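You operate a simulated robot arm through the tools that you are given. There is no shell and no other tool. Be economical: measure what you need, move in short steps, check, and stop when the job is done.

Carry out the task below with a simulated robot arm. There is one attempt and no reset: what you move stays moved.

JOB
Stand the sign for the last fault on the hatch, then reset, run and stop by the hand keypad. Set down upright: what you pick out.

It is judged by the outcome, as a careful person would: the job done as asked, and still so three seconds after it is handed in. It fails if anything else is knocked over, pushed out of place, dropped, spilled or broken.

ROBOT AND FRAMES
A 7-joint arm with a two-finger parallel gripper, fixed in place. Base frame: the origin is at the foot of the arm, x ahead of it, y to its left, z up; the work surface is at about z = 0.85. Readings come in m, degrees, newtons and seconds.
With the tool pointing down near the work surface it reaches from about 0.3 to 0.7 m from the base axis. Its first joint turns from -66.0 to 66.0 degrees. Payload 1.57 kg.
The TCP is the grasp point between the finger pads, 0.03 m short of the fingertips. In the tool frame z runs along the fingers and y along their closing line. Largest opening 0.11 m; finger width 0.024, thickness 0.012; the body of the gripper, 0.048 by 0.112 m, starts 0.078 m behind the TCP.
Orientation is that of the tool frame in the base frame, as a unit quaternion [w, x, y, z]. With the fingers straight down and closing along the base's y, the tool's x points along the base's -x, its y along +y and its z along -z.

CONTROLS
- The arm moves only by the tool play_rows. Its argument "deltas" is a list that holds one entry, the list of rows, each a list of 7 numbers: the finger opening in m, from 0 to 0.11, then the shift along the tool's x, y, z in units of 100 mm (1.0 is 100 mm), then the turn, a rotation vector about the tool's x, y, z in units of 90 degrees (1.0 is 90 degrees). In form: [[[claw, tx, ty, tz, wx, wy, wz], ...]]. A call has 1 to 8 rows; each row is the pose to reach, as a shift and turn from the pose commanded when the call began, along the tool's axes at that moment. A call with a number of a shift or a turn outside -1 to 1 is refused whole. Each row takes 0.2 s and may step no farther than 0.05 m and 8.6 degrees from the row before; otherwise, or with a gripper value out of range, the whole call is refused. A pose out of reach is approached as far as the arm can. The call stops where the force on the tool passes 40 N (or 10 N more than at its start, if that is more) or the arm is blocked; 0.2 s more then pass. Each finger travels about 0.108 m/s and halts on what it meets, pressing with about 31 N; the grip force reading is that of the motor and also rises with nothing between the fingers. The clock runs only during rows and for 0.2 s after the last one: add rows that repeat a pose to give the fingers time. The reply holds the time, the measured pose of the TCP, the force on the tool along the base axes, the opening and the grip force, in the units named above and with some noise, with the torque about the TCP (base axes, N m) and any sound that the robot's microphone picked up.
- Cameras (640 x 400 px; columns grow to the right, rows downward): "scene" is fixed at [0.1628, -0.3927, 1.3992]; the picture's right is [0.79, -0.62, 0.00], its down [-0.38, -0.48, -0.79] and it looks along [0.49, 0.62, -0.61] (base axes); focal length 250 px, centre (320, 200). "wrist" rides on the gripper at [0.07, 0.016, -0.141] in the tool frame; the picture's right is [-0.23, 0.97, 0.00], its down [-0.86, -0.20, -0.48] and it looks along [-0.47, -0.11, 0.88] (tool axes); focal length 222 px, centre (320, 200). There is no depth. A picture from a camera that has moved, and an enlarged one, comes with that camera's place and axes in the base frame and with its lens.
- get_image(camera): a new picture of that camera. It takes no simulated time.
- enlarge(camera, box): a new picture of the part [left, top, right, bottom] of that camera's present view, enlarged. It takes no simulated time.
- close_job(): hands the job in; it is judged then, once.

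Go step by step. Nothing tells you positions but the pictures and the camera data: compare them with the known pose of the tool, close in by small moves and look again before you grip or let go. The budget is 120 turns and 64 pictures, counting those below and the enlarged ones. Unless the task says otherwise, let go and move clear before handing in, and close with one line.

The tools are called as a command line: name --argument value ..., lists and objects as JSON in quotes. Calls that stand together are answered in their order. play_rows: Moves the arm, as the interface text tells. Its arguments: {"type":"object","properties":{"deltas":{"type":"array","items":{"type":"array","items":{"type":"array","items":{"type":"number"}}}}},"required":["deltas"]} The other tools are called the same way: get_image (camera) takes a picture; enlarge (camera, box) takes an enlarged picture of a part of a camera's view; close_job () hands the job in.

At the start:

```text
t: 0.0
tool_pos: [0.4558, 0.0269, 1.1681]
tool_rot: [0.0, 0.001, 1.0, 0.0]
ft_force: [0.3, -0.2, 0.3]
moment: [-0.03, 0.0, -0.01]
gripper_width: 0.11
gripper_force: 0.2
```

scene: 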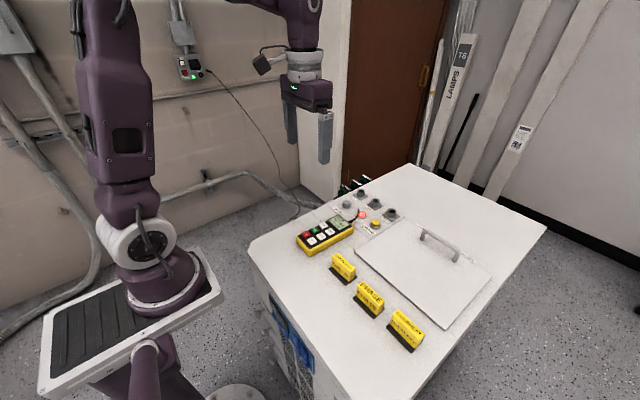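
wrist: 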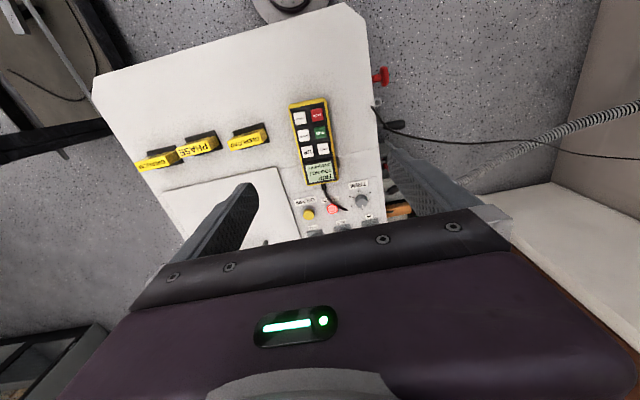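

I see a cabinet top with a keypad, three yellow signs, and a hatch. I'll look closely at the keypad and signs first.

enlarge --camera "wrist" --box '[270, 90, 400, 240]'

enlarge --camera "scene" --box '[280, 180, 440, 280]'

enlarge --camera "scene" --box '[310, 240, 450, 360]'

enlarge --camera "wrist" --box '[120, 110, 290, 190]'

```text
2.67 times, centred on (335, 165) of wrist
camera zoom: at [0.3851, 0.0436, 1.3088], right [0.23, 0.97, 0.0], down [0.86, -0.2, 0.48], along [0.47, -0.11, -0.88], focal length 592 px, centre (280, 293)
```

zoom: 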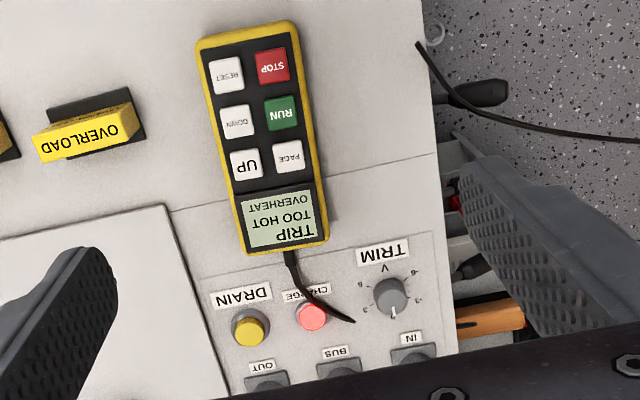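

```text
4.00 times, centred on (360, 230) of scene
camera zoom: at [0.1628, -0.3927, 1.3992], right [0.79, -0.62, 0.0], down [-0.38, -0.48, -0.79], along [0.49, 0.62, -0.61], focal length 1001 px, centre (160, 80)
```

zoom: 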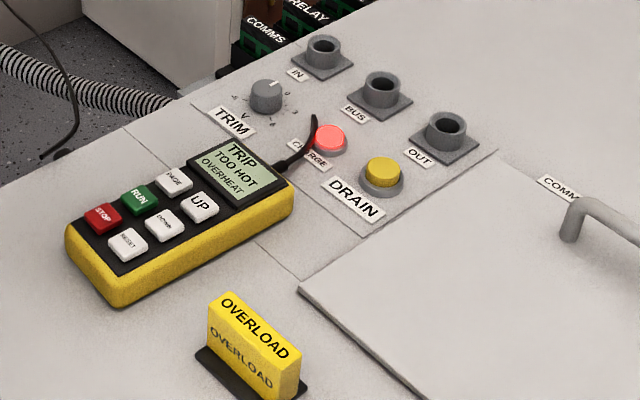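

```text
3.33 times, centred on (380, 300) of scene
camera zoom: at [0.1628, -0.3927, 1.3992], right [0.79, -0.62, 0.0], down [-0.38, -0.48, -0.79], along [0.49, 0.62, -0.61], focal length 834 px, centre (120, -133)
```

zoom: 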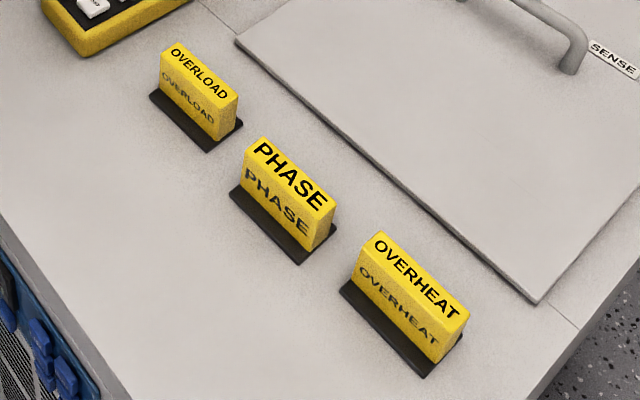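

```text
3.76 times, centred on (205, 150) of wrist
camera zoom: at [0.3851, 0.0436, 1.3088], right [0.23, 0.97, 0.0], down [0.86, -0.2, 0.48], along [0.47, -0.11, -0.88], focal length 836 px, centre (753, 388)
```

zoom: 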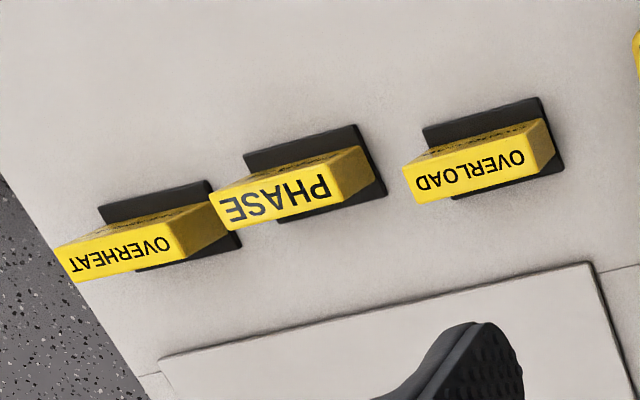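

The display reads TRIP / TOO HOT / OVERHEAT, so I want the OVERHEAT sign, which I place near (0.455, -0.31). I'm moving toward it while turning the tool 90° so the fingers close across its thickness.

play_rows --deltas '[[[0.11, 0, -0.125, 0, 0, 0, 0.09], [0.11, 0, -0.25, 0, 0, 0, 0.18], [0.11, 0, -0.375, 0, 0, 0, 0.27], [0.11, 0, -0.5, 0, 0, 0, 0.36], [0.11, 0, -0.625, 0, 0, 0, 0.45], [0.11, 0, -0.75, 0, 0, 0, 0.54], [0.11, 0, -0.875, 0, 0, 0, 0.63], [0.11, 0, -1, 0, 0, 0, 0.72]]]'

```text
t: 1.8
tool_pos: [0.4547, -0.0733, 1.1674]
tool_rot: [0.0, 0.536, 0.844, 0.0]
ft_force: [-0.5, -0.7, -0.4]
moment: [0.03, -0.01, -0.01]
gripper_width: 0.1101
gripper_force: 0.1
```

The pose is as expected, so I'm continuing toward the sign and finishing the turn.

play_rows --deltas '[[[0.11, -0.249, -0.117, 0.1, 0, 0, 0.07], [0.11, -0.498, -0.234, 0.2, 0, 0, 0.14], [0.11, -0.747, -0.35, 0.3, 0, 0, 0.21], [0.11, -0.995, -0.4675, 0.4, 0, 0, 0.28]]]'

play_rows --deltas '[[[0.11, -0.25, 0, 0.1, 0, 0, 0], [0.11, -0.5, 0, 0.2, 0, 0, 0], [0.11, -0.75, 0, 0.3, 0, 0, 0], [0.11, -1, 0, 0.4, 0, 0, 0]]]'

get_image --camera "wrist"

```text
t: 2.8
tool_pos: [0.4552, -0.1833, 1.1291]
tool_rot: [0.0, 0.708, 0.707, 0.0]
ft_force: [0.6, -0.4, -0.8]
moment: [0.0, 0.01, 0.02]
gripper_width: 0.1101
gripper_force: 0.0
```

```text
t: 3.8
tool_pos: [0.4543, -0.2838, 1.0865]
tool_rot: [0.0, 0.708, 0.706, 0.0]
ft_force: [-0.3, 0.1, 0.5]
moment: [0.02, 0.0, 0.02]
gripper_width: 0.11
gripper_force: 0.0
```

```text
57 pictures are left
camera wrist: at [0.4704, -0.2137, 1.2284], right [0.97, -0.23, 0.0], down [-0.2, -0.86, 0.48], along [-0.11, -0.47, -0.88], focal length 222 px, centre (320, 200)
```

wrist: 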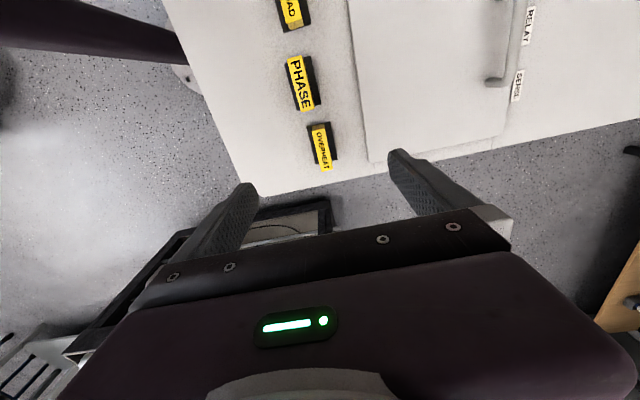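

enlarge --camera "wrist" --box '[270, 100, 370, 180]'

```text
5.00 times, centred on (320, 140) of wrist
camera zoom: at [0.4704, -0.2137, 1.2284], right [0.97, -0.23, 0.0], down [-0.2, -0.86, 0.48], along [-0.11, -0.47, -0.88], focal length 1111 px, centre (320, 500)
```

zoom: 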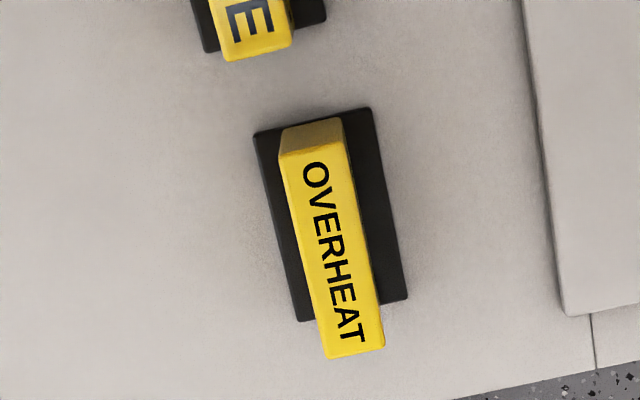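

The sign base is centred at (0.453, -0.309), aligned with y, and its top is about 0.899. I'm descending in two stages.

play_rows --deltas '[[[0.11, -0.13, -0.01, 0.25, 0, 0, 0], [0.11, -0.25, -0.018, 0.5, 0, 0, 0], [0.11, -0.25, -0.018, 0.75, 0, 0, 0], [0.11, -0.25, -0.018, 1.0, 0, 0, 0]]]'

get_image --camera "wrist"

get_image --camera "scene"

```text
t: 4.8
tool_pos: [0.4534, -0.3082, 0.987]
tool_rot: [0.0, 0.707, 0.707, -0.001]
ft_force: [0.6, 1.4, -0.1]
moment: [0.01, -0.02, 0.03]
gripper_width: 0.1102
gripper_force: 0.0
```

```text
55 pictures are left
camera wrist: at [0.4689, -0.2387, 1.1284], right [0.97, -0.23, 0.0], down [-0.2, -0.86, 0.48], along [-0.11, -0.47, -0.88], focal length 222 px, centre (320, 200)
```

wrist: 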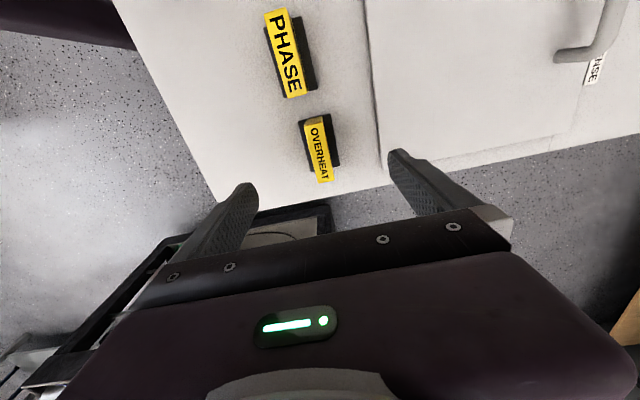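

```text
54 pictures are left
```

scene: 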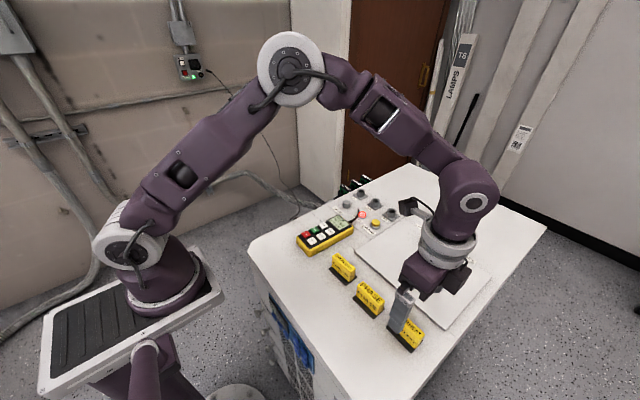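

The alignment checks out, so I'm going down to z = 0.896 and closing gently.

play_rows --deltas '[[[0.11, 0, 0, 0.25, 0, 0, 0], [0.11, 0, 0, 0.5, 0, 0, 0], [0.11, 0, 0, 0.75, 0, 0, 0], [0.11, 0, 0, 0.9, 0, 0, 0]]]'

get_image --camera "wrist"

enlarge --camera "scene" --box '[350, 240, 480, 360]'

```text
t: 5.8
tool_pos: [0.454, -0.3091, 0.8976]
tool_rot: [0.0, 0.707, 0.707, 0.0]
ft_force: [-0.6, -0.3, 0.6]
moment: [0.0, 0.02, -0.02]
gripper_width: 0.1102
gripper_force: 0.1
```

```text
53 pictures are left
camera wrist: at [0.4694, -0.2379, 1.0383], right [0.97, -0.23, 0.0], down [-0.2, -0.85, 0.48], along [-0.11, -0.47, -0.88], focal length 222 px, centre (320, 200)
```

wrist: 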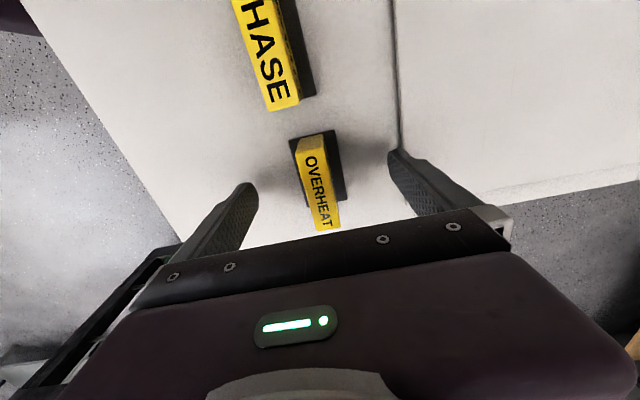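

```text
3.33 times, centred on (415, 300) of scene
camera zoom: at [0.1628, -0.3927, 1.3992], right [0.79, -0.62, 0.0], down [-0.38, -0.48, -0.79], along [0.49, 0.62, -0.61], focal length 834 px, centre (3, -133)
```

zoom: 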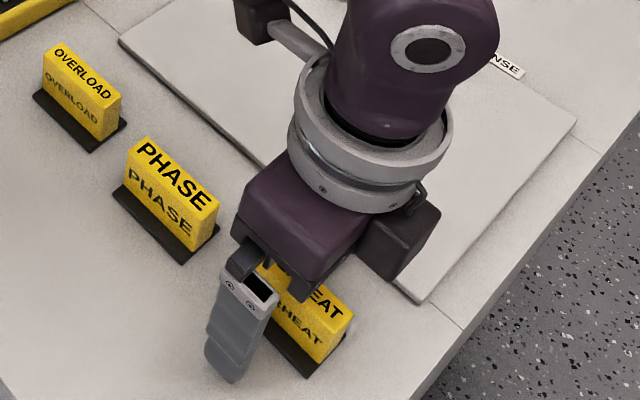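

The sign is centred between the fingers. Closing.

play_rows --deltas '[[[0.08, 0, -0.008, 0.02, 0, 0, 0], [0.05, 0, -0.008, 0.02, 0, 0, 0], [0.03, 0, -0.008, 0.02, 0, 0, 0], [0.01, 0, -0.008, 0.02, 0, 0, 0], [0.01, 0, -0.008, 0.02, 0, 0, 0]]]'

```text
t: 7.0
tool_pos: [0.4538, -0.3085, 0.8945]
tool_rot: [0.0, 0.707, 0.708, 0.0]
ft_force: [-0.3, -0.7, 0.9]
moment: [0.01, -0.02, 0.01]
gripper_width: 0.0188
gripper_force: 30.5
```

It's gripped at 18.8 mm wide. I'm lifting it and moving over the hatch.

play_rows --deltas '[[[0.01, 0, 0, -0.2, 0, 0, 0], [0.01, 0, 0, -0.5, 0, 0, 0], [0.01, 0, 0, -0.8, 0, 0, 0], [0.01, 0, 0.25, -0.8, 0, 0, 0], [0.01, 0.1, 0.5, -0.8, 0, 0, 0], [0.01, 0.3, 0.7, -0.8, 0, 0, 0], [0.01, 0.5, 0.9, -0.8, 0, 0, 0]]]'

play_rows --deltas '[[[0.01, 0.2, 0.2, 0, 0, 0, 0], [0.01, 0.45, 0.5, 0, 0, 0, 0], [0.01, 0.45, 0.5, 0, 0, 0, 0]]]'

get_image --camera "wrist"

get_image --camera "scene"

```text
t: 8.6
tool_pos: [0.5429, -0.2576, 0.9749]
tool_rot: [-0.001, 0.708, 0.706, 0.0]
ft_force: [-0.3, -0.1, -0.8]
moment: [-0.04, -0.01, -0.01]
gripper_width: 0.0189
gripper_force: 31.0
```

```text
t: 9.4
tool_pos: [0.5941, -0.2124, 0.9768]
tool_rot: [0.0, 0.707, 0.707, 0.0]
ft_force: [0.5, -0.1, -0.8]
moment: [0.0, 0.02, 0.02]
gripper_width: 0.0189
gripper_force: 31.3
```

```text
51 pictures are left
camera wrist: at [0.6095, -0.1431, 1.1167], right [0.97, -0.23, 0.0], down [-0.2, -0.85, 0.48], along [-0.11, -0.47, -0.88], focal length 222 px, centre (320, 200)
```

wrist: 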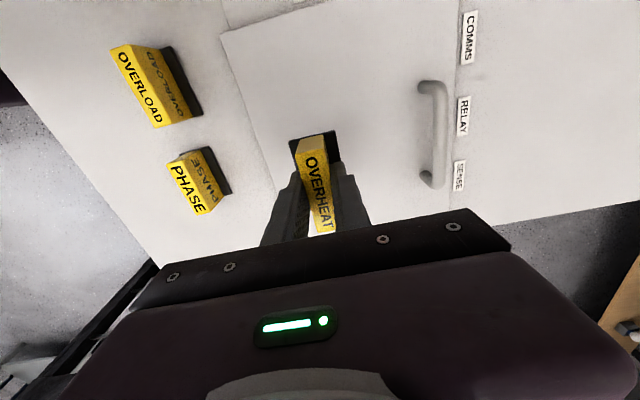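

```text
50 pictures are left
```

scene: 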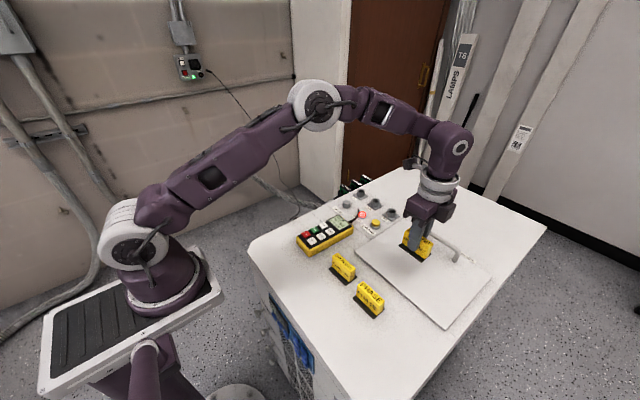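

The sign hangs over the hatch between its edge and the handle. I'm lowering it, then feeling for contact in small steps.

play_rows --deltas '[[[0.01, 0, 0, 0.2, 0, 0, 0], [0.01, 0, 0, 0.4, 0, 0, 0], [0.01, 0, 0, 0.55, 0, 0, 0], [0.01, 0, 0, 0.62, 0, 0, 0], [0.01, 0, 0, 0.66, 0, 0, 0]]]'

play_rows --deltas '[[[0.01, 0, 0, 0.02, 0, 0, 0], [0.01, 0, 0, 0.04, 0, 0, 0]]]'

enlarge --camera "scene" --box '[370, 210, 470, 280]'

```text
t: 10.6
tool_pos: [0.5936, -0.2122, 0.9094]
tool_rot: [0.001, 0.707, 0.707, 0.001]
ft_force: [-0.2, 0.3, -0.6]
moment: [0.0, -0.01, 0.02]
gripper_width: 0.019
gripper_force: 30.9
```

```text
t: 11.2
tool_pos: [0.5938, -0.2129, 0.9041]
tool_rot: [0.0, 0.707, 0.707, 0.0]
ft_force: [0.3, 0.3, -0.8]
moment: [0.02, -0.01, 0.01]
gripper_width: 0.019
gripper_force: 30.9
```

```text
5.71 times, centred on (420, 245) of scene
camera zoom: at [0.1628, -0.3927, 1.3992], right [0.79, -0.62, 0.0], down [-0.38, -0.48, -0.79], along [0.49, 0.62, -0.61], focal length 1430 px, centre (-251, -57)
```

zoom: 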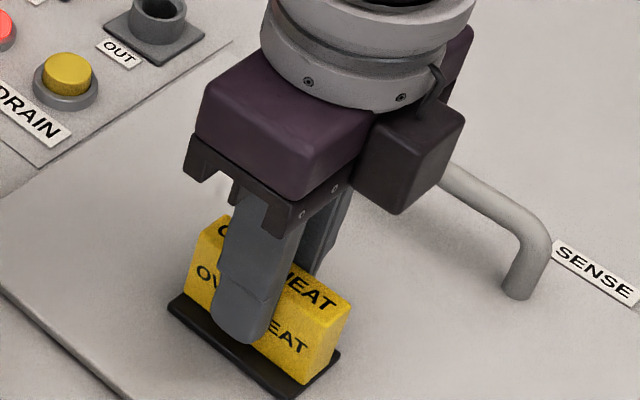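

play_rows --deltas '[[[0.01, 0, 0, 0.015, 0, 0, 0], [0.01, 0, 0, 0.025, 0, 0, 0]]]'

play_rows --deltas '[[[0.01, 0, 0, 0.01, 0, 0, 0], [0.01, 0, 0, 0.02, 0, 0, 0]]]'

```text
t: 11.8
tool_pos: [0.5933, -0.213, 0.9032]
tool_rot: [0.0, 0.707, 0.707, 0.001]
ft_force: [-4.2, 4.0, 15.9]
moment: [0.19, 0.19, -0.02]
gripper_width: 0.0191
gripper_force: 31.3
```

```text
t: 12.4
tool_pos: [0.5931, -0.2122, 0.9028]
tool_rot: [0.002, 0.707, 0.707, 0.001]
ft_force: [-4.1, 2.7, 32.9]
moment: [0.09, 0.29, -0.02]
gripper_width: 0.0192
gripper_force: 30.7
```

It's in contact at z ≈ 0.903. I'll relieve the push, then release.

play_rows --deltas '[[[0.01, 0, 0, -0.015, 0, 0, 0], [0.01, 0, 0, -0.035, 0, 0, 0], [0.01, 0, 0, -0.035, 0, 0, 0]]]'

```text
t: 13.2
tool_pos: [0.5914, -0.2114, 0.9046]
tool_rot: [-0.001, 0.707, 0.707, -0.001]
ft_force: [1.7, 0.2, -1.0]
moment: [0.0, -0.01, -0.02]
gripper_width: 0.0187
gripper_force: 31.1
```

play_rows --deltas '[[[0.01, 0, 0, 0.013, 0, 0, 0], [0.01, 0, 0, 0.013, 0, 0, 0]]]'

play_rows --deltas '[[[0.03, 0, 0, 0, 0, 0, 0], [0.05, 0, 0, 0, 0, 0, 0], [0.08, 0, 0, 0, 0, 0, 0], [0.08, 0, 0, 0, 0, 0, 0]]]'

get_image --camera "wrist"

enlarge --camera "scene" --box '[370, 210, 470, 280]'

```text
t: 13.8
tool_pos: [0.5931, -0.2129, 0.9044]
tool_rot: [-0.001, 0.707, 0.707, 0.001]
ft_force: [0.9, 0.8, 0.0]
moment: [-0.01, -0.02, 0.01]
gripper_width: 0.0189
gripper_force: 30.9
```

```text
t: 14.8
tool_pos: [0.5934, -0.2134, 0.9035]
tool_rot: [0.0, 0.707, 0.707, 0.001]
ft_force: [0.5, 1.0, 0.2]
moment: [0.01, -0.02, 0.02]
gripper_width: 0.0801
gripper_force: 0.1
```

```text
48 pictures are left
camera wrist: at [0.6087, -0.143, 1.0445], right [0.97, -0.23, 0.0], down [-0.2, -0.86, 0.48], along [-0.11, -0.47, -0.88], focal length 222 px, centre (320, 200)
```

wrist: 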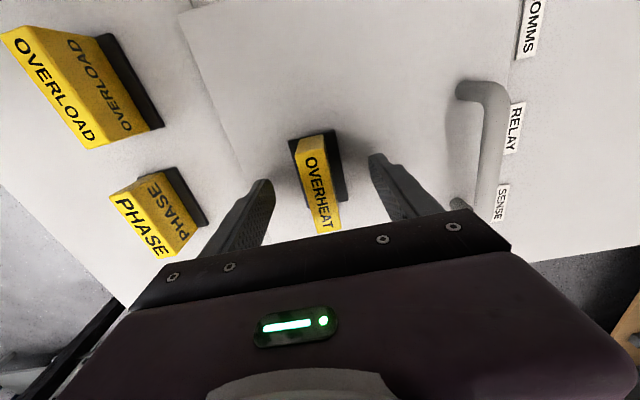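

```text
5.71 times, centred on (420, 245) of scene
camera zoom: at [0.1628, -0.3927, 1.3992], right [0.79, -0.62, 0.0], down [-0.38, -0.48, -0.79], along [0.49, 0.62, -0.61], focal length 1430 px, centre (-251, -57)
```

zoom: 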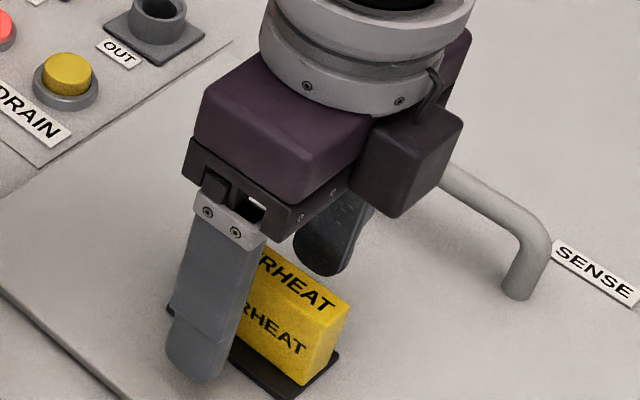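

The sign stands upright and free. I'm raising the hand straight up, then travelling back toward the keypad while undoing the turn.

play_rows --deltas '[[[0.08, 0, 0, -0.25, 0, 0, 0], [0.08, 0, 0, -0.5, 0, 0, 0], [0.08, 0, 0, -0.75, 0, 0, 0], [0.08, 0, 0, -1, 0, 0, 0]]]'

play_rows --deltas '[[[0.05, 0.12, -0.09, -0.1, 0, 0, -0.09], [0.03, 0.25, -0.18, -0.2, 0, 0, -0.18], [0.0, 0.37, -0.27, -0.3, 0, 0, -0.27], [0.0, 0.5, -0.37, -0.3, 0, 0, -0.36], [0.0, 0.62, -0.46, -0.3, 0, 0, -0.45], [0.0, 0.75, -0.56, -0.3, 0, 0, -0.54], [0.0, 0.87, -0.65, -0.3, 0, 0, -0.63], [0.0, 1.0, -0.74, -0.3, 0, 0, -0.72]]]'

```text
t: 15.8
tool_pos: [0.5927, -0.213, 1.0041]
tool_rot: [0.0, 0.707, 0.707, 0.0]
ft_force: [0.6, 0.0, 1.0]
moment: [0.01, -0.01, -0.02]
gripper_width: 0.0801
gripper_force: 0.0
```

```text
t: 17.6
tool_pos: [0.5189, -0.1133, 1.0342]
tool_rot: [0.0, 0.217, 0.976, -0.001]
ft_force: [0.7, -0.7, -0.5]
moment: [-0.02, 0.02, 0.05]
gripper_width: 0.0
gripper_force: 21.7
```

play_rows --deltas '[[[0.0, 0.236, 0.152, 0, 0, 0, -0.07], [0.0, 0.473, 0.304, 0, 0, 0, -0.14], [0.0, 0.71, 0.455, 0, 0, 0, -0.21], [0.0, 0.946, 0.607, 0, 0, 0, -0.28]]]'

get_image --camera "wrist"

enlarge --camera "scene" --box '[280, 190, 440, 290]'

```text
t: 18.6
tool_pos: [0.4585, -0.0168, 1.0337]
tool_rot: [0.0, 0.0, 1.0, 0.0]
ft_force: [-0.7, -0.3, 0.2]
moment: [0.0, -0.02, 0.01]
gripper_width: 0.0
gripper_force: 20.7
```

```text
46 pictures are left
camera wrist: at [0.3885, 0.0002, 1.1754], right [0.23, 0.97, 0.0], down [0.86, -0.2, 0.48], along [0.47, -0.11, -0.88], focal length 222 px, centre (320, 200)
```

wrist: 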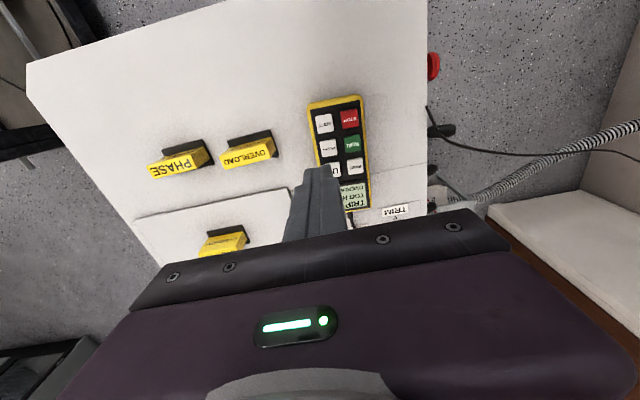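

```text
4.00 times, centred on (360, 240) of scene
camera zoom: at [0.1628, -0.3927, 1.3992], right [0.79, -0.62, 0.0], down [-0.38, -0.48, -0.79], along [0.49, 0.62, -0.61], focal length 1001 px, centre (160, 40)
```

zoom: 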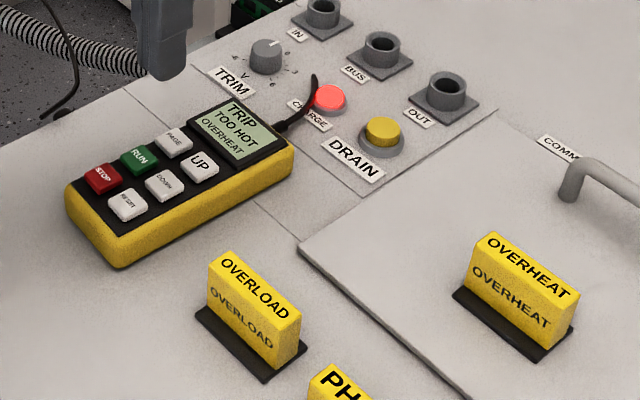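

enlarge --camera "wrist" --box '[290, 85, 390, 215]'

```text
3.08 times, centred on (340, 150) of wrist
camera zoom: at [0.3885, 0.0002, 1.1754], right [0.23, 0.97, 0.0], down [0.86, -0.2, 0.48], along [0.47, -0.11, -0.88], focal length 684 px, centre (258, 354)
```

zoom: 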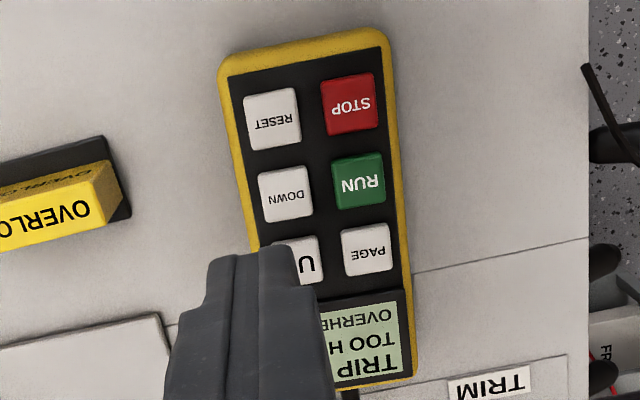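

I locate RESET near (0.437, -0.005), STOP near (0.439, 0.025) and RUN near (0.470, 0.024), with tops at about z = 0.89. I'm hovering over RESET with the fingers closed.

play_rows --deltas '[[[0.0, 0.1, 0.06, 0.25, 0, 0, 0], [0.0, 0.215, 0.113, 0.5, 0, 0, 0], [0.0, 0.215, 0.113, 0.75, 0, 0, 0], [0.0, 0.215, 0.113, 0.95, 0, 0, 0]]]'

enlarge --camera "wrist" --box '[240, 80, 400, 220]'

enlarge --camera "scene" --box '[280, 190, 380, 260]'

```text
t: 19.6
tool_pos: [0.4392, -0.0055, 0.938]
tool_rot: [0.0, 0.0, 1.0, 0.0]
ft_force: [-0.2, -0.1, 0.9]
moment: [0.01, 0.01, 0.01]
gripper_width: 0.0
gripper_force: 20.8
```

```text
2.86 times, centred on (320, 150) of wrist
camera zoom: at [0.3672, 0.0104, 1.0794], right [0.23, 0.97, 0.0], down [0.85, -0.2, 0.48], along [0.47, -0.11, -0.88], focal length 635 px, centre (320, 343)
```

zoom: 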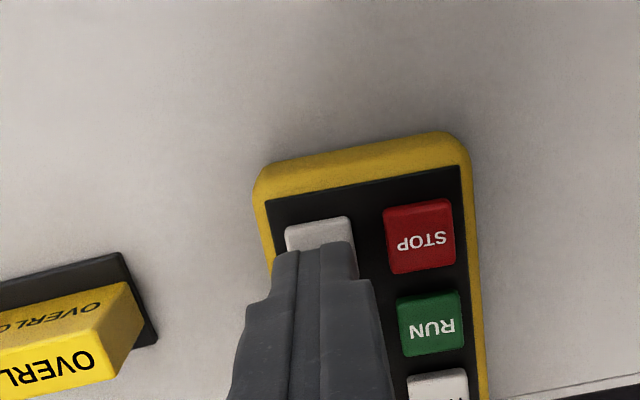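

```text
5.71 times, centred on (330, 225) of scene
camera zoom: at [0.1628, -0.3926, 1.3992], right [0.79, -0.62, 0.0], down [-0.38, -0.48, -0.79], along [0.49, 0.62, -0.61], focal length 1430 px, centre (263, 57)
```

zoom: 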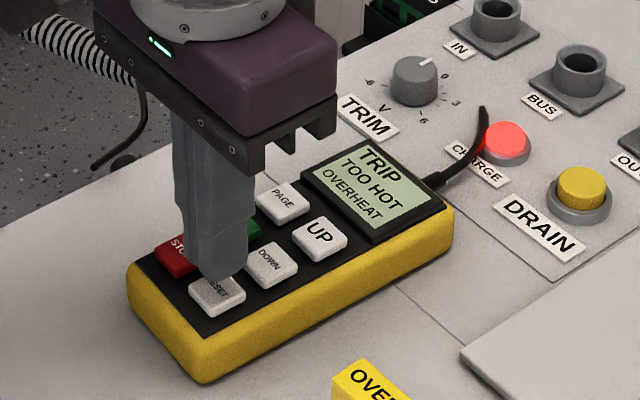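

The fingertips are centred over RESET. I'm pressing down in small steps.

play_rows --deltas '[[[0.0, 0.01, 0, 0.08, 0, 0, 0], [0.0, 0.01, 0, 0.13, 0, 0, 0], [0.0, 0.01, 0, 0.16, 0, 0, 0], [0.0, 0.01, 0, 0.18, 0, 0, 0]]]'

enlarge --camera "scene" --box '[280, 190, 380, 260]'

```text
t: 20.6
tool_pos: [0.4387, -0.0051, 0.9206]
tool_rot: [0.0, 0.0, 1.0, 0.0]
ft_force: [-0.5, 0.1, 1.1]
moment: [0.0, -0.03, 0.05]
gripper_width: 0.0
gripper_force: 21.6
heard: click
```

```text
5.71 times, centred on (330, 225) of scene
camera zoom: at [0.1628, -0.3926, 1.3992], right [0.79, -0.62, 0.0], down [-0.38, -0.48, -0.79], along [0.49, 0.62, -0.61], focal length 1430 px, centre (263, 57)
```

zoom: 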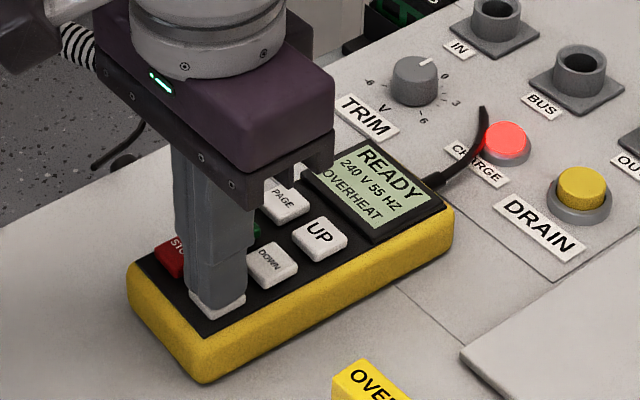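

It clicked and the display shows READY. I'm lifting and moving to RUN.

play_rows --deltas '[[[0.0, 0, 0, -0.1, 0, 0, 0], [0.0, 0, 0, -0.3, 0, 0, 0], [0.0, -0.16, 0.15, -0.3, 0, 0, 0], [0.0, -0.325, 0.295, -0.3, 0, 0, 0], [0.0, -0.325, 0.295, -0.2, 0, 0, 0]]]'

enlarge --camera "wrist" --box '[240, 80, 400, 220]'

enlarge --camera "scene" --box '[280, 190, 380, 260]'

```text
t: 21.8
tool_pos: [0.4697, 0.0225, 0.94]
tool_rot: [0.0, 0.0, 1.0, 0.0]
ft_force: [-0.4, -0.4, 0.4]
moment: [0.0, 0.0, 0.05]
gripper_width: 0.0
gripper_force: 21.5
```

```text
2.86 times, centred on (320, 150) of wrist
camera zoom: at [0.3989, 0.04, 1.0817], right [0.23, 0.97, 0.0], down [0.85, -0.2, 0.48], along [0.47, -0.11, -0.88], focal length 635 px, centre (320, 343)
```

zoom: 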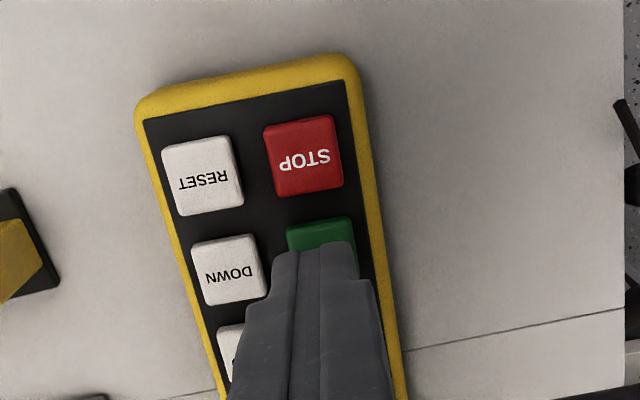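

```text
5.71 times, centred on (330, 225) of scene
camera zoom: at [0.1628, -0.3926, 1.3992], right [0.79, -0.62, 0.0], down [-0.38, -0.48, -0.79], along [0.49, 0.62, -0.61], focal length 1430 px, centre (263, 57)
```

zoom: 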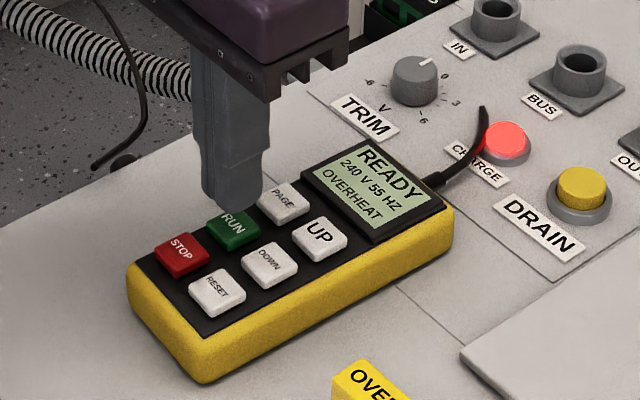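

The tip is aligned over RUN. Pressing.

play_rows --deltas '[[[0.0, 0, 0.01, 0.1, 0, 0, 0], [0.0, 0, 0.01, 0.15, 0, 0, 0], [0.0, 0, 0.01, 0.18, 0, 0, 0], [0.0, 0, 0.01, 0.2, 0, 0, 0]]]'

enlarge --camera "scene" --box '[280, 190, 380, 260]'

```text
t: 22.8
tool_pos: [0.4697, 0.0233, 0.9207]
tool_rot: [0.0, -0.001, 1.0, 0.0]
ft_force: [0.0, 1.2, 1.3]
moment: [0.03, 0.02, 0.0]
gripper_width: 0.0003
gripper_force: 20.9
heard: click
```

```text
5.71 times, centred on (330, 225) of scene
camera zoom: at [0.1628, -0.3926, 1.3992], right [0.79, -0.62, 0.0], down [-0.38, -0.48, -0.79], along [0.49, 0.62, -0.61], focal length 1430 px, centre (263, 57)
```

zoom: 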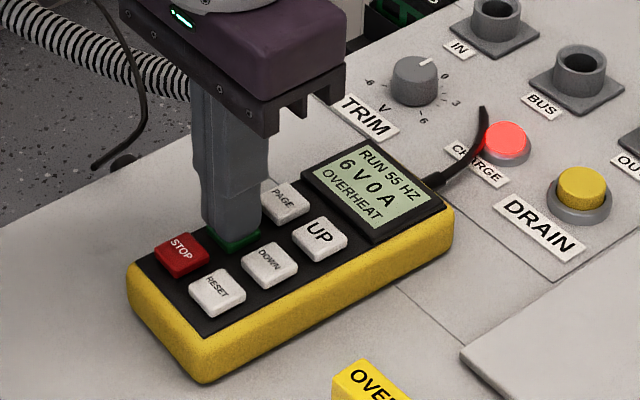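

The display shows RUN, with the voltage perhaps still ramping up. I'm lifting and hovering over STOP, then checking the display.

play_rows --deltas '[[[0.0, 0, 0, -0.1, 0, 0, 0], [0.0, 0, 0, -0.3, 0, 0, 0], [0.0, 0.16, 0, -0.3, 0, 0, 0], [0.0, 0.315, 0.01, -0.3, 0, 0, 0], [0.0, 0.315, 0.01, -0.2, 0, 0, 0]]]'

enlarge --camera "scene" --box '[280, 190, 380, 260]'

enlarge --camera "wrist" --box '[240, 80, 400, 220]'

```text
t: 24.0
tool_pos: [0.4362, 0.0245, 0.941]
tool_rot: [0.001, 0.0, 1.0, -0.001]
ft_force: [-0.4, 0.2, 0.0]
moment: [0.01, 0.0, -0.02]
gripper_width: 0.0002
gripper_force: 21.4
```

```text
5.71 times, centred on (330, 225) of scene
camera zoom: at [0.1628, -0.3927, 1.3992], right [0.79, -0.62, 0.0], down [-0.38, -0.48, -0.79], along [0.49, 0.62, -0.61], focal length 1430 px, centre (263, 57)
```

zoom: 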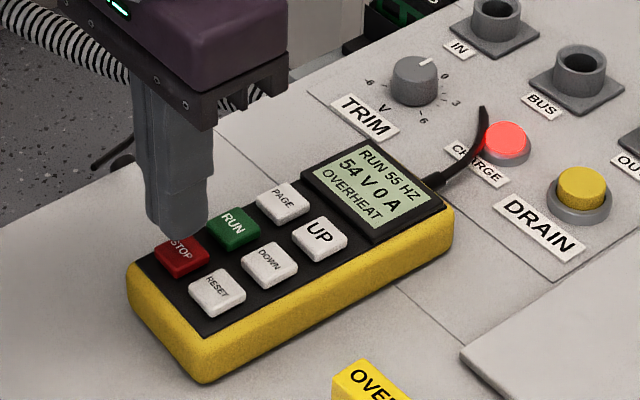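

```text
2.86 times, centred on (320, 150) of wrist
camera zoom: at [0.3673, 0.0416, 1.0818], right [0.23, 0.97, 0.0], down [0.86, -0.2, 0.48], along [0.47, -0.11, -0.88], focal length 635 px, centre (320, 343)
```

zoom: 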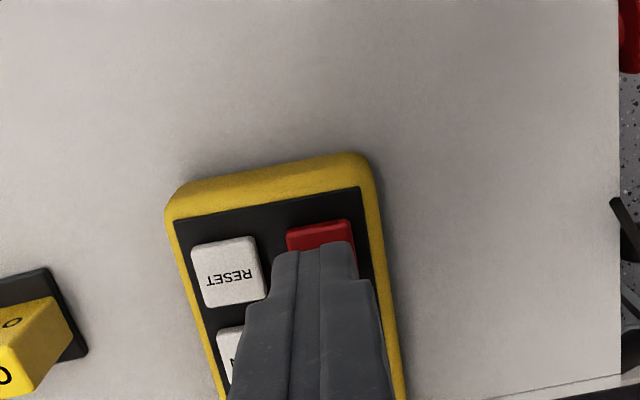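

It's ramping at about 40 V/s toward 240 V. I'll hover until it's fully up before stopping it.

play_rows --deltas '[[[0, 0, 0, 0, 0, 0, 0], [0, 0, 0, 0, 0, 0, 0], [0, 0, 0, 0, 0, 0, 0], [0, 0, 0, 0, 0, 0, 0], [0, 0, 0, 0, 0, 0, 0], [0, 0, 0, 0, 0, 0, 0], [0, 0, 0, 0, 0, 0, 0], [0, 0, 0, 0, 0, 0, 0]]]'

play_rows --deltas '[[[0, 0, 0, 0, 0, 0, 0], [0, 0, 0, 0, 0, 0, 0], [0, 0, 0, 0, 0, 0, 0], [0, 0, 0, 0, 0, 0, 0], [0, 0, 0, 0, 0, 0, 0], [0, 0, 0, 0, 0, 0, 0], [0, 0, 0, 0, 0, 0, 0], [0, 0, 0, 0, 0, 0, 0]]]'

play_rows --deltas '[[[0, 0, 0, 0, 0, 0, 0], [0, 0, 0, 0, 0, 0, 0], [0, 0, 0, 0, 0, 0, 0], [0, 0, 0, 0, 0, 0, 0], [0, 0, 0, 0, 0, 0, 0], [0, 0, 0, 0, 0, 0, 0], [0, 0, 0, 0, 0, 0, 0], [0, 0, 0, 0, 0, 0, 0]]]'

enlarge --camera "scene" --box '[280, 190, 380, 260]'

```text
t: 25.8
tool_pos: [0.4379, 0.0256, 0.9402]
tool_rot: [0.0, 0.0, 1.0, 0.0]
ft_force: [0.1, -0.2, -0.1]
moment: [0.02, 0.01, 0.03]
gripper_width: 0.0002
gripper_force: 21.2
```

```text
t: 27.6
tool_pos: [0.4382, 0.0254, 0.9406]
tool_rot: [-0.001, 0.0, 1.0, 0.0]
ft_force: [0.9, -0.5, 0.3]
moment: [-0.01, 0.01, 0.01]
gripper_width: 0.0002
gripper_force: 21.2
```

```text
t: 29.4
tool_pos: [0.4379, 0.0247, 0.9403]
tool_rot: [0.0, 0.0, 1.0, 0.001]
ft_force: [0.1, -0.7, -1.0]
moment: [0.02, 0.01, 0.01]
gripper_width: 0.0001
gripper_force: 20.8
```

```text
5.71 times, centred on (330, 225) of scene
camera zoom: at [0.1628, -0.3926, 1.3992], right [0.79, -0.62, 0.0], down [-0.38, -0.48, -0.79], along [0.49, 0.62, -0.61], focal length 1430 px, centre (263, 57)
```

zoom: 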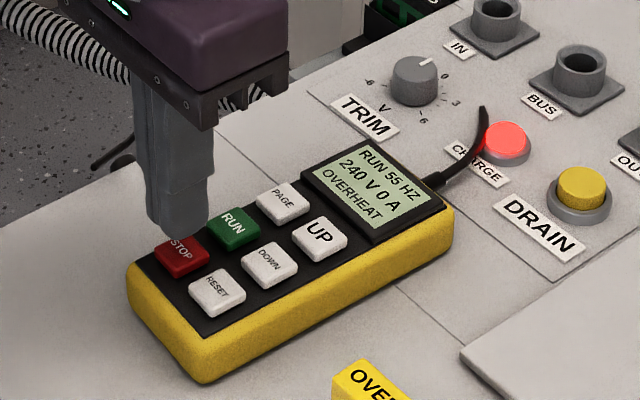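

It's running at the full 240 V, so I'm pressing STOP.

play_rows --deltas '[[[0.0, 0, 0, 0.1, 0, 0, 0], [0.0, 0, 0, 0.15, 0, 0, 0], [0.0, 0, 0, 0.18, 0, 0, 0], [0.0, 0, 0, 0.2, 0, 0, 0]]]'

play_rows --deltas '[[[0.0, 0, 0, -0.2, 0, 0, 0], [0.0, 0, 0, -0.5, 0, 0, 0], [0.0, 0, 0, -0.9, 0, 0, 0], [0.0, 0, 0, -0.9, 0, 0, 0], [0.0, 0, 0, -0.9, 0, 0, 0], [0.0, 0, 0, -0.9, 0, 0, 0], [0.0, 0, 0, -0.9, 0, 0, 0]]]'

enlarge --camera "scene" --box '[280, 190, 380, 260]'

get_image --camera "scene"

```text
t: 30.4
tool_pos: [0.4387, 0.0243, 0.9201]
tool_rot: [0.0, 0.0, 1.0, 0.0]
ft_force: [-0.2, -0.3, 3.0]
moment: [-0.01, -0.01, -0.01]
gripper_width: 0.0001
gripper_force: 21.0
heard: click
```

```text
t: 32.0
tool_pos: [0.4364, 0.0244, 1.01]
tool_rot: [0.0, 0.0, 1.0, 0.0]
ft_force: [0.2, 0.0, -0.1]
moment: [-0.02, -0.01, 0.02]
gripper_width: 0.0
gripper_force: 21.6
```

```text
5.71 times, centred on (330, 225) of scene
camera zoom: at [0.1628, -0.3927, 1.3992], right [0.79, -0.62, 0.0], down [-0.38, -0.48, -0.79], along [0.49, 0.62, -0.61], focal length 1430 px, centre (263, 57)
```

zoom: 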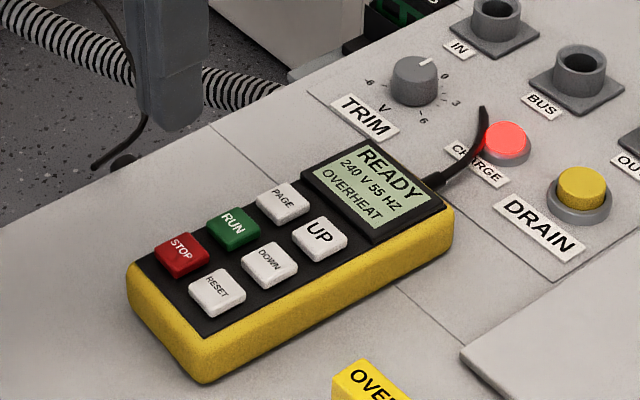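

```text
33 pictures are left
```

scene: 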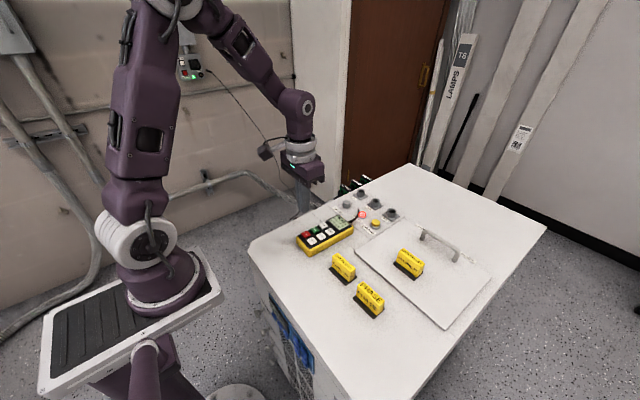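

The display is back to READY, the OVERHEAT sign stands on the hatch, and the arm is clear of everything. Handing in.

close_job

```text
The job is handed in.
```

The OVERHEAT sign, matching the last fault on the display, is standing upright on the hatch. I pressed RESET, RUN and STOP on the hand keypad, letting it reach 240 V before STOP, and the display is back to READY.
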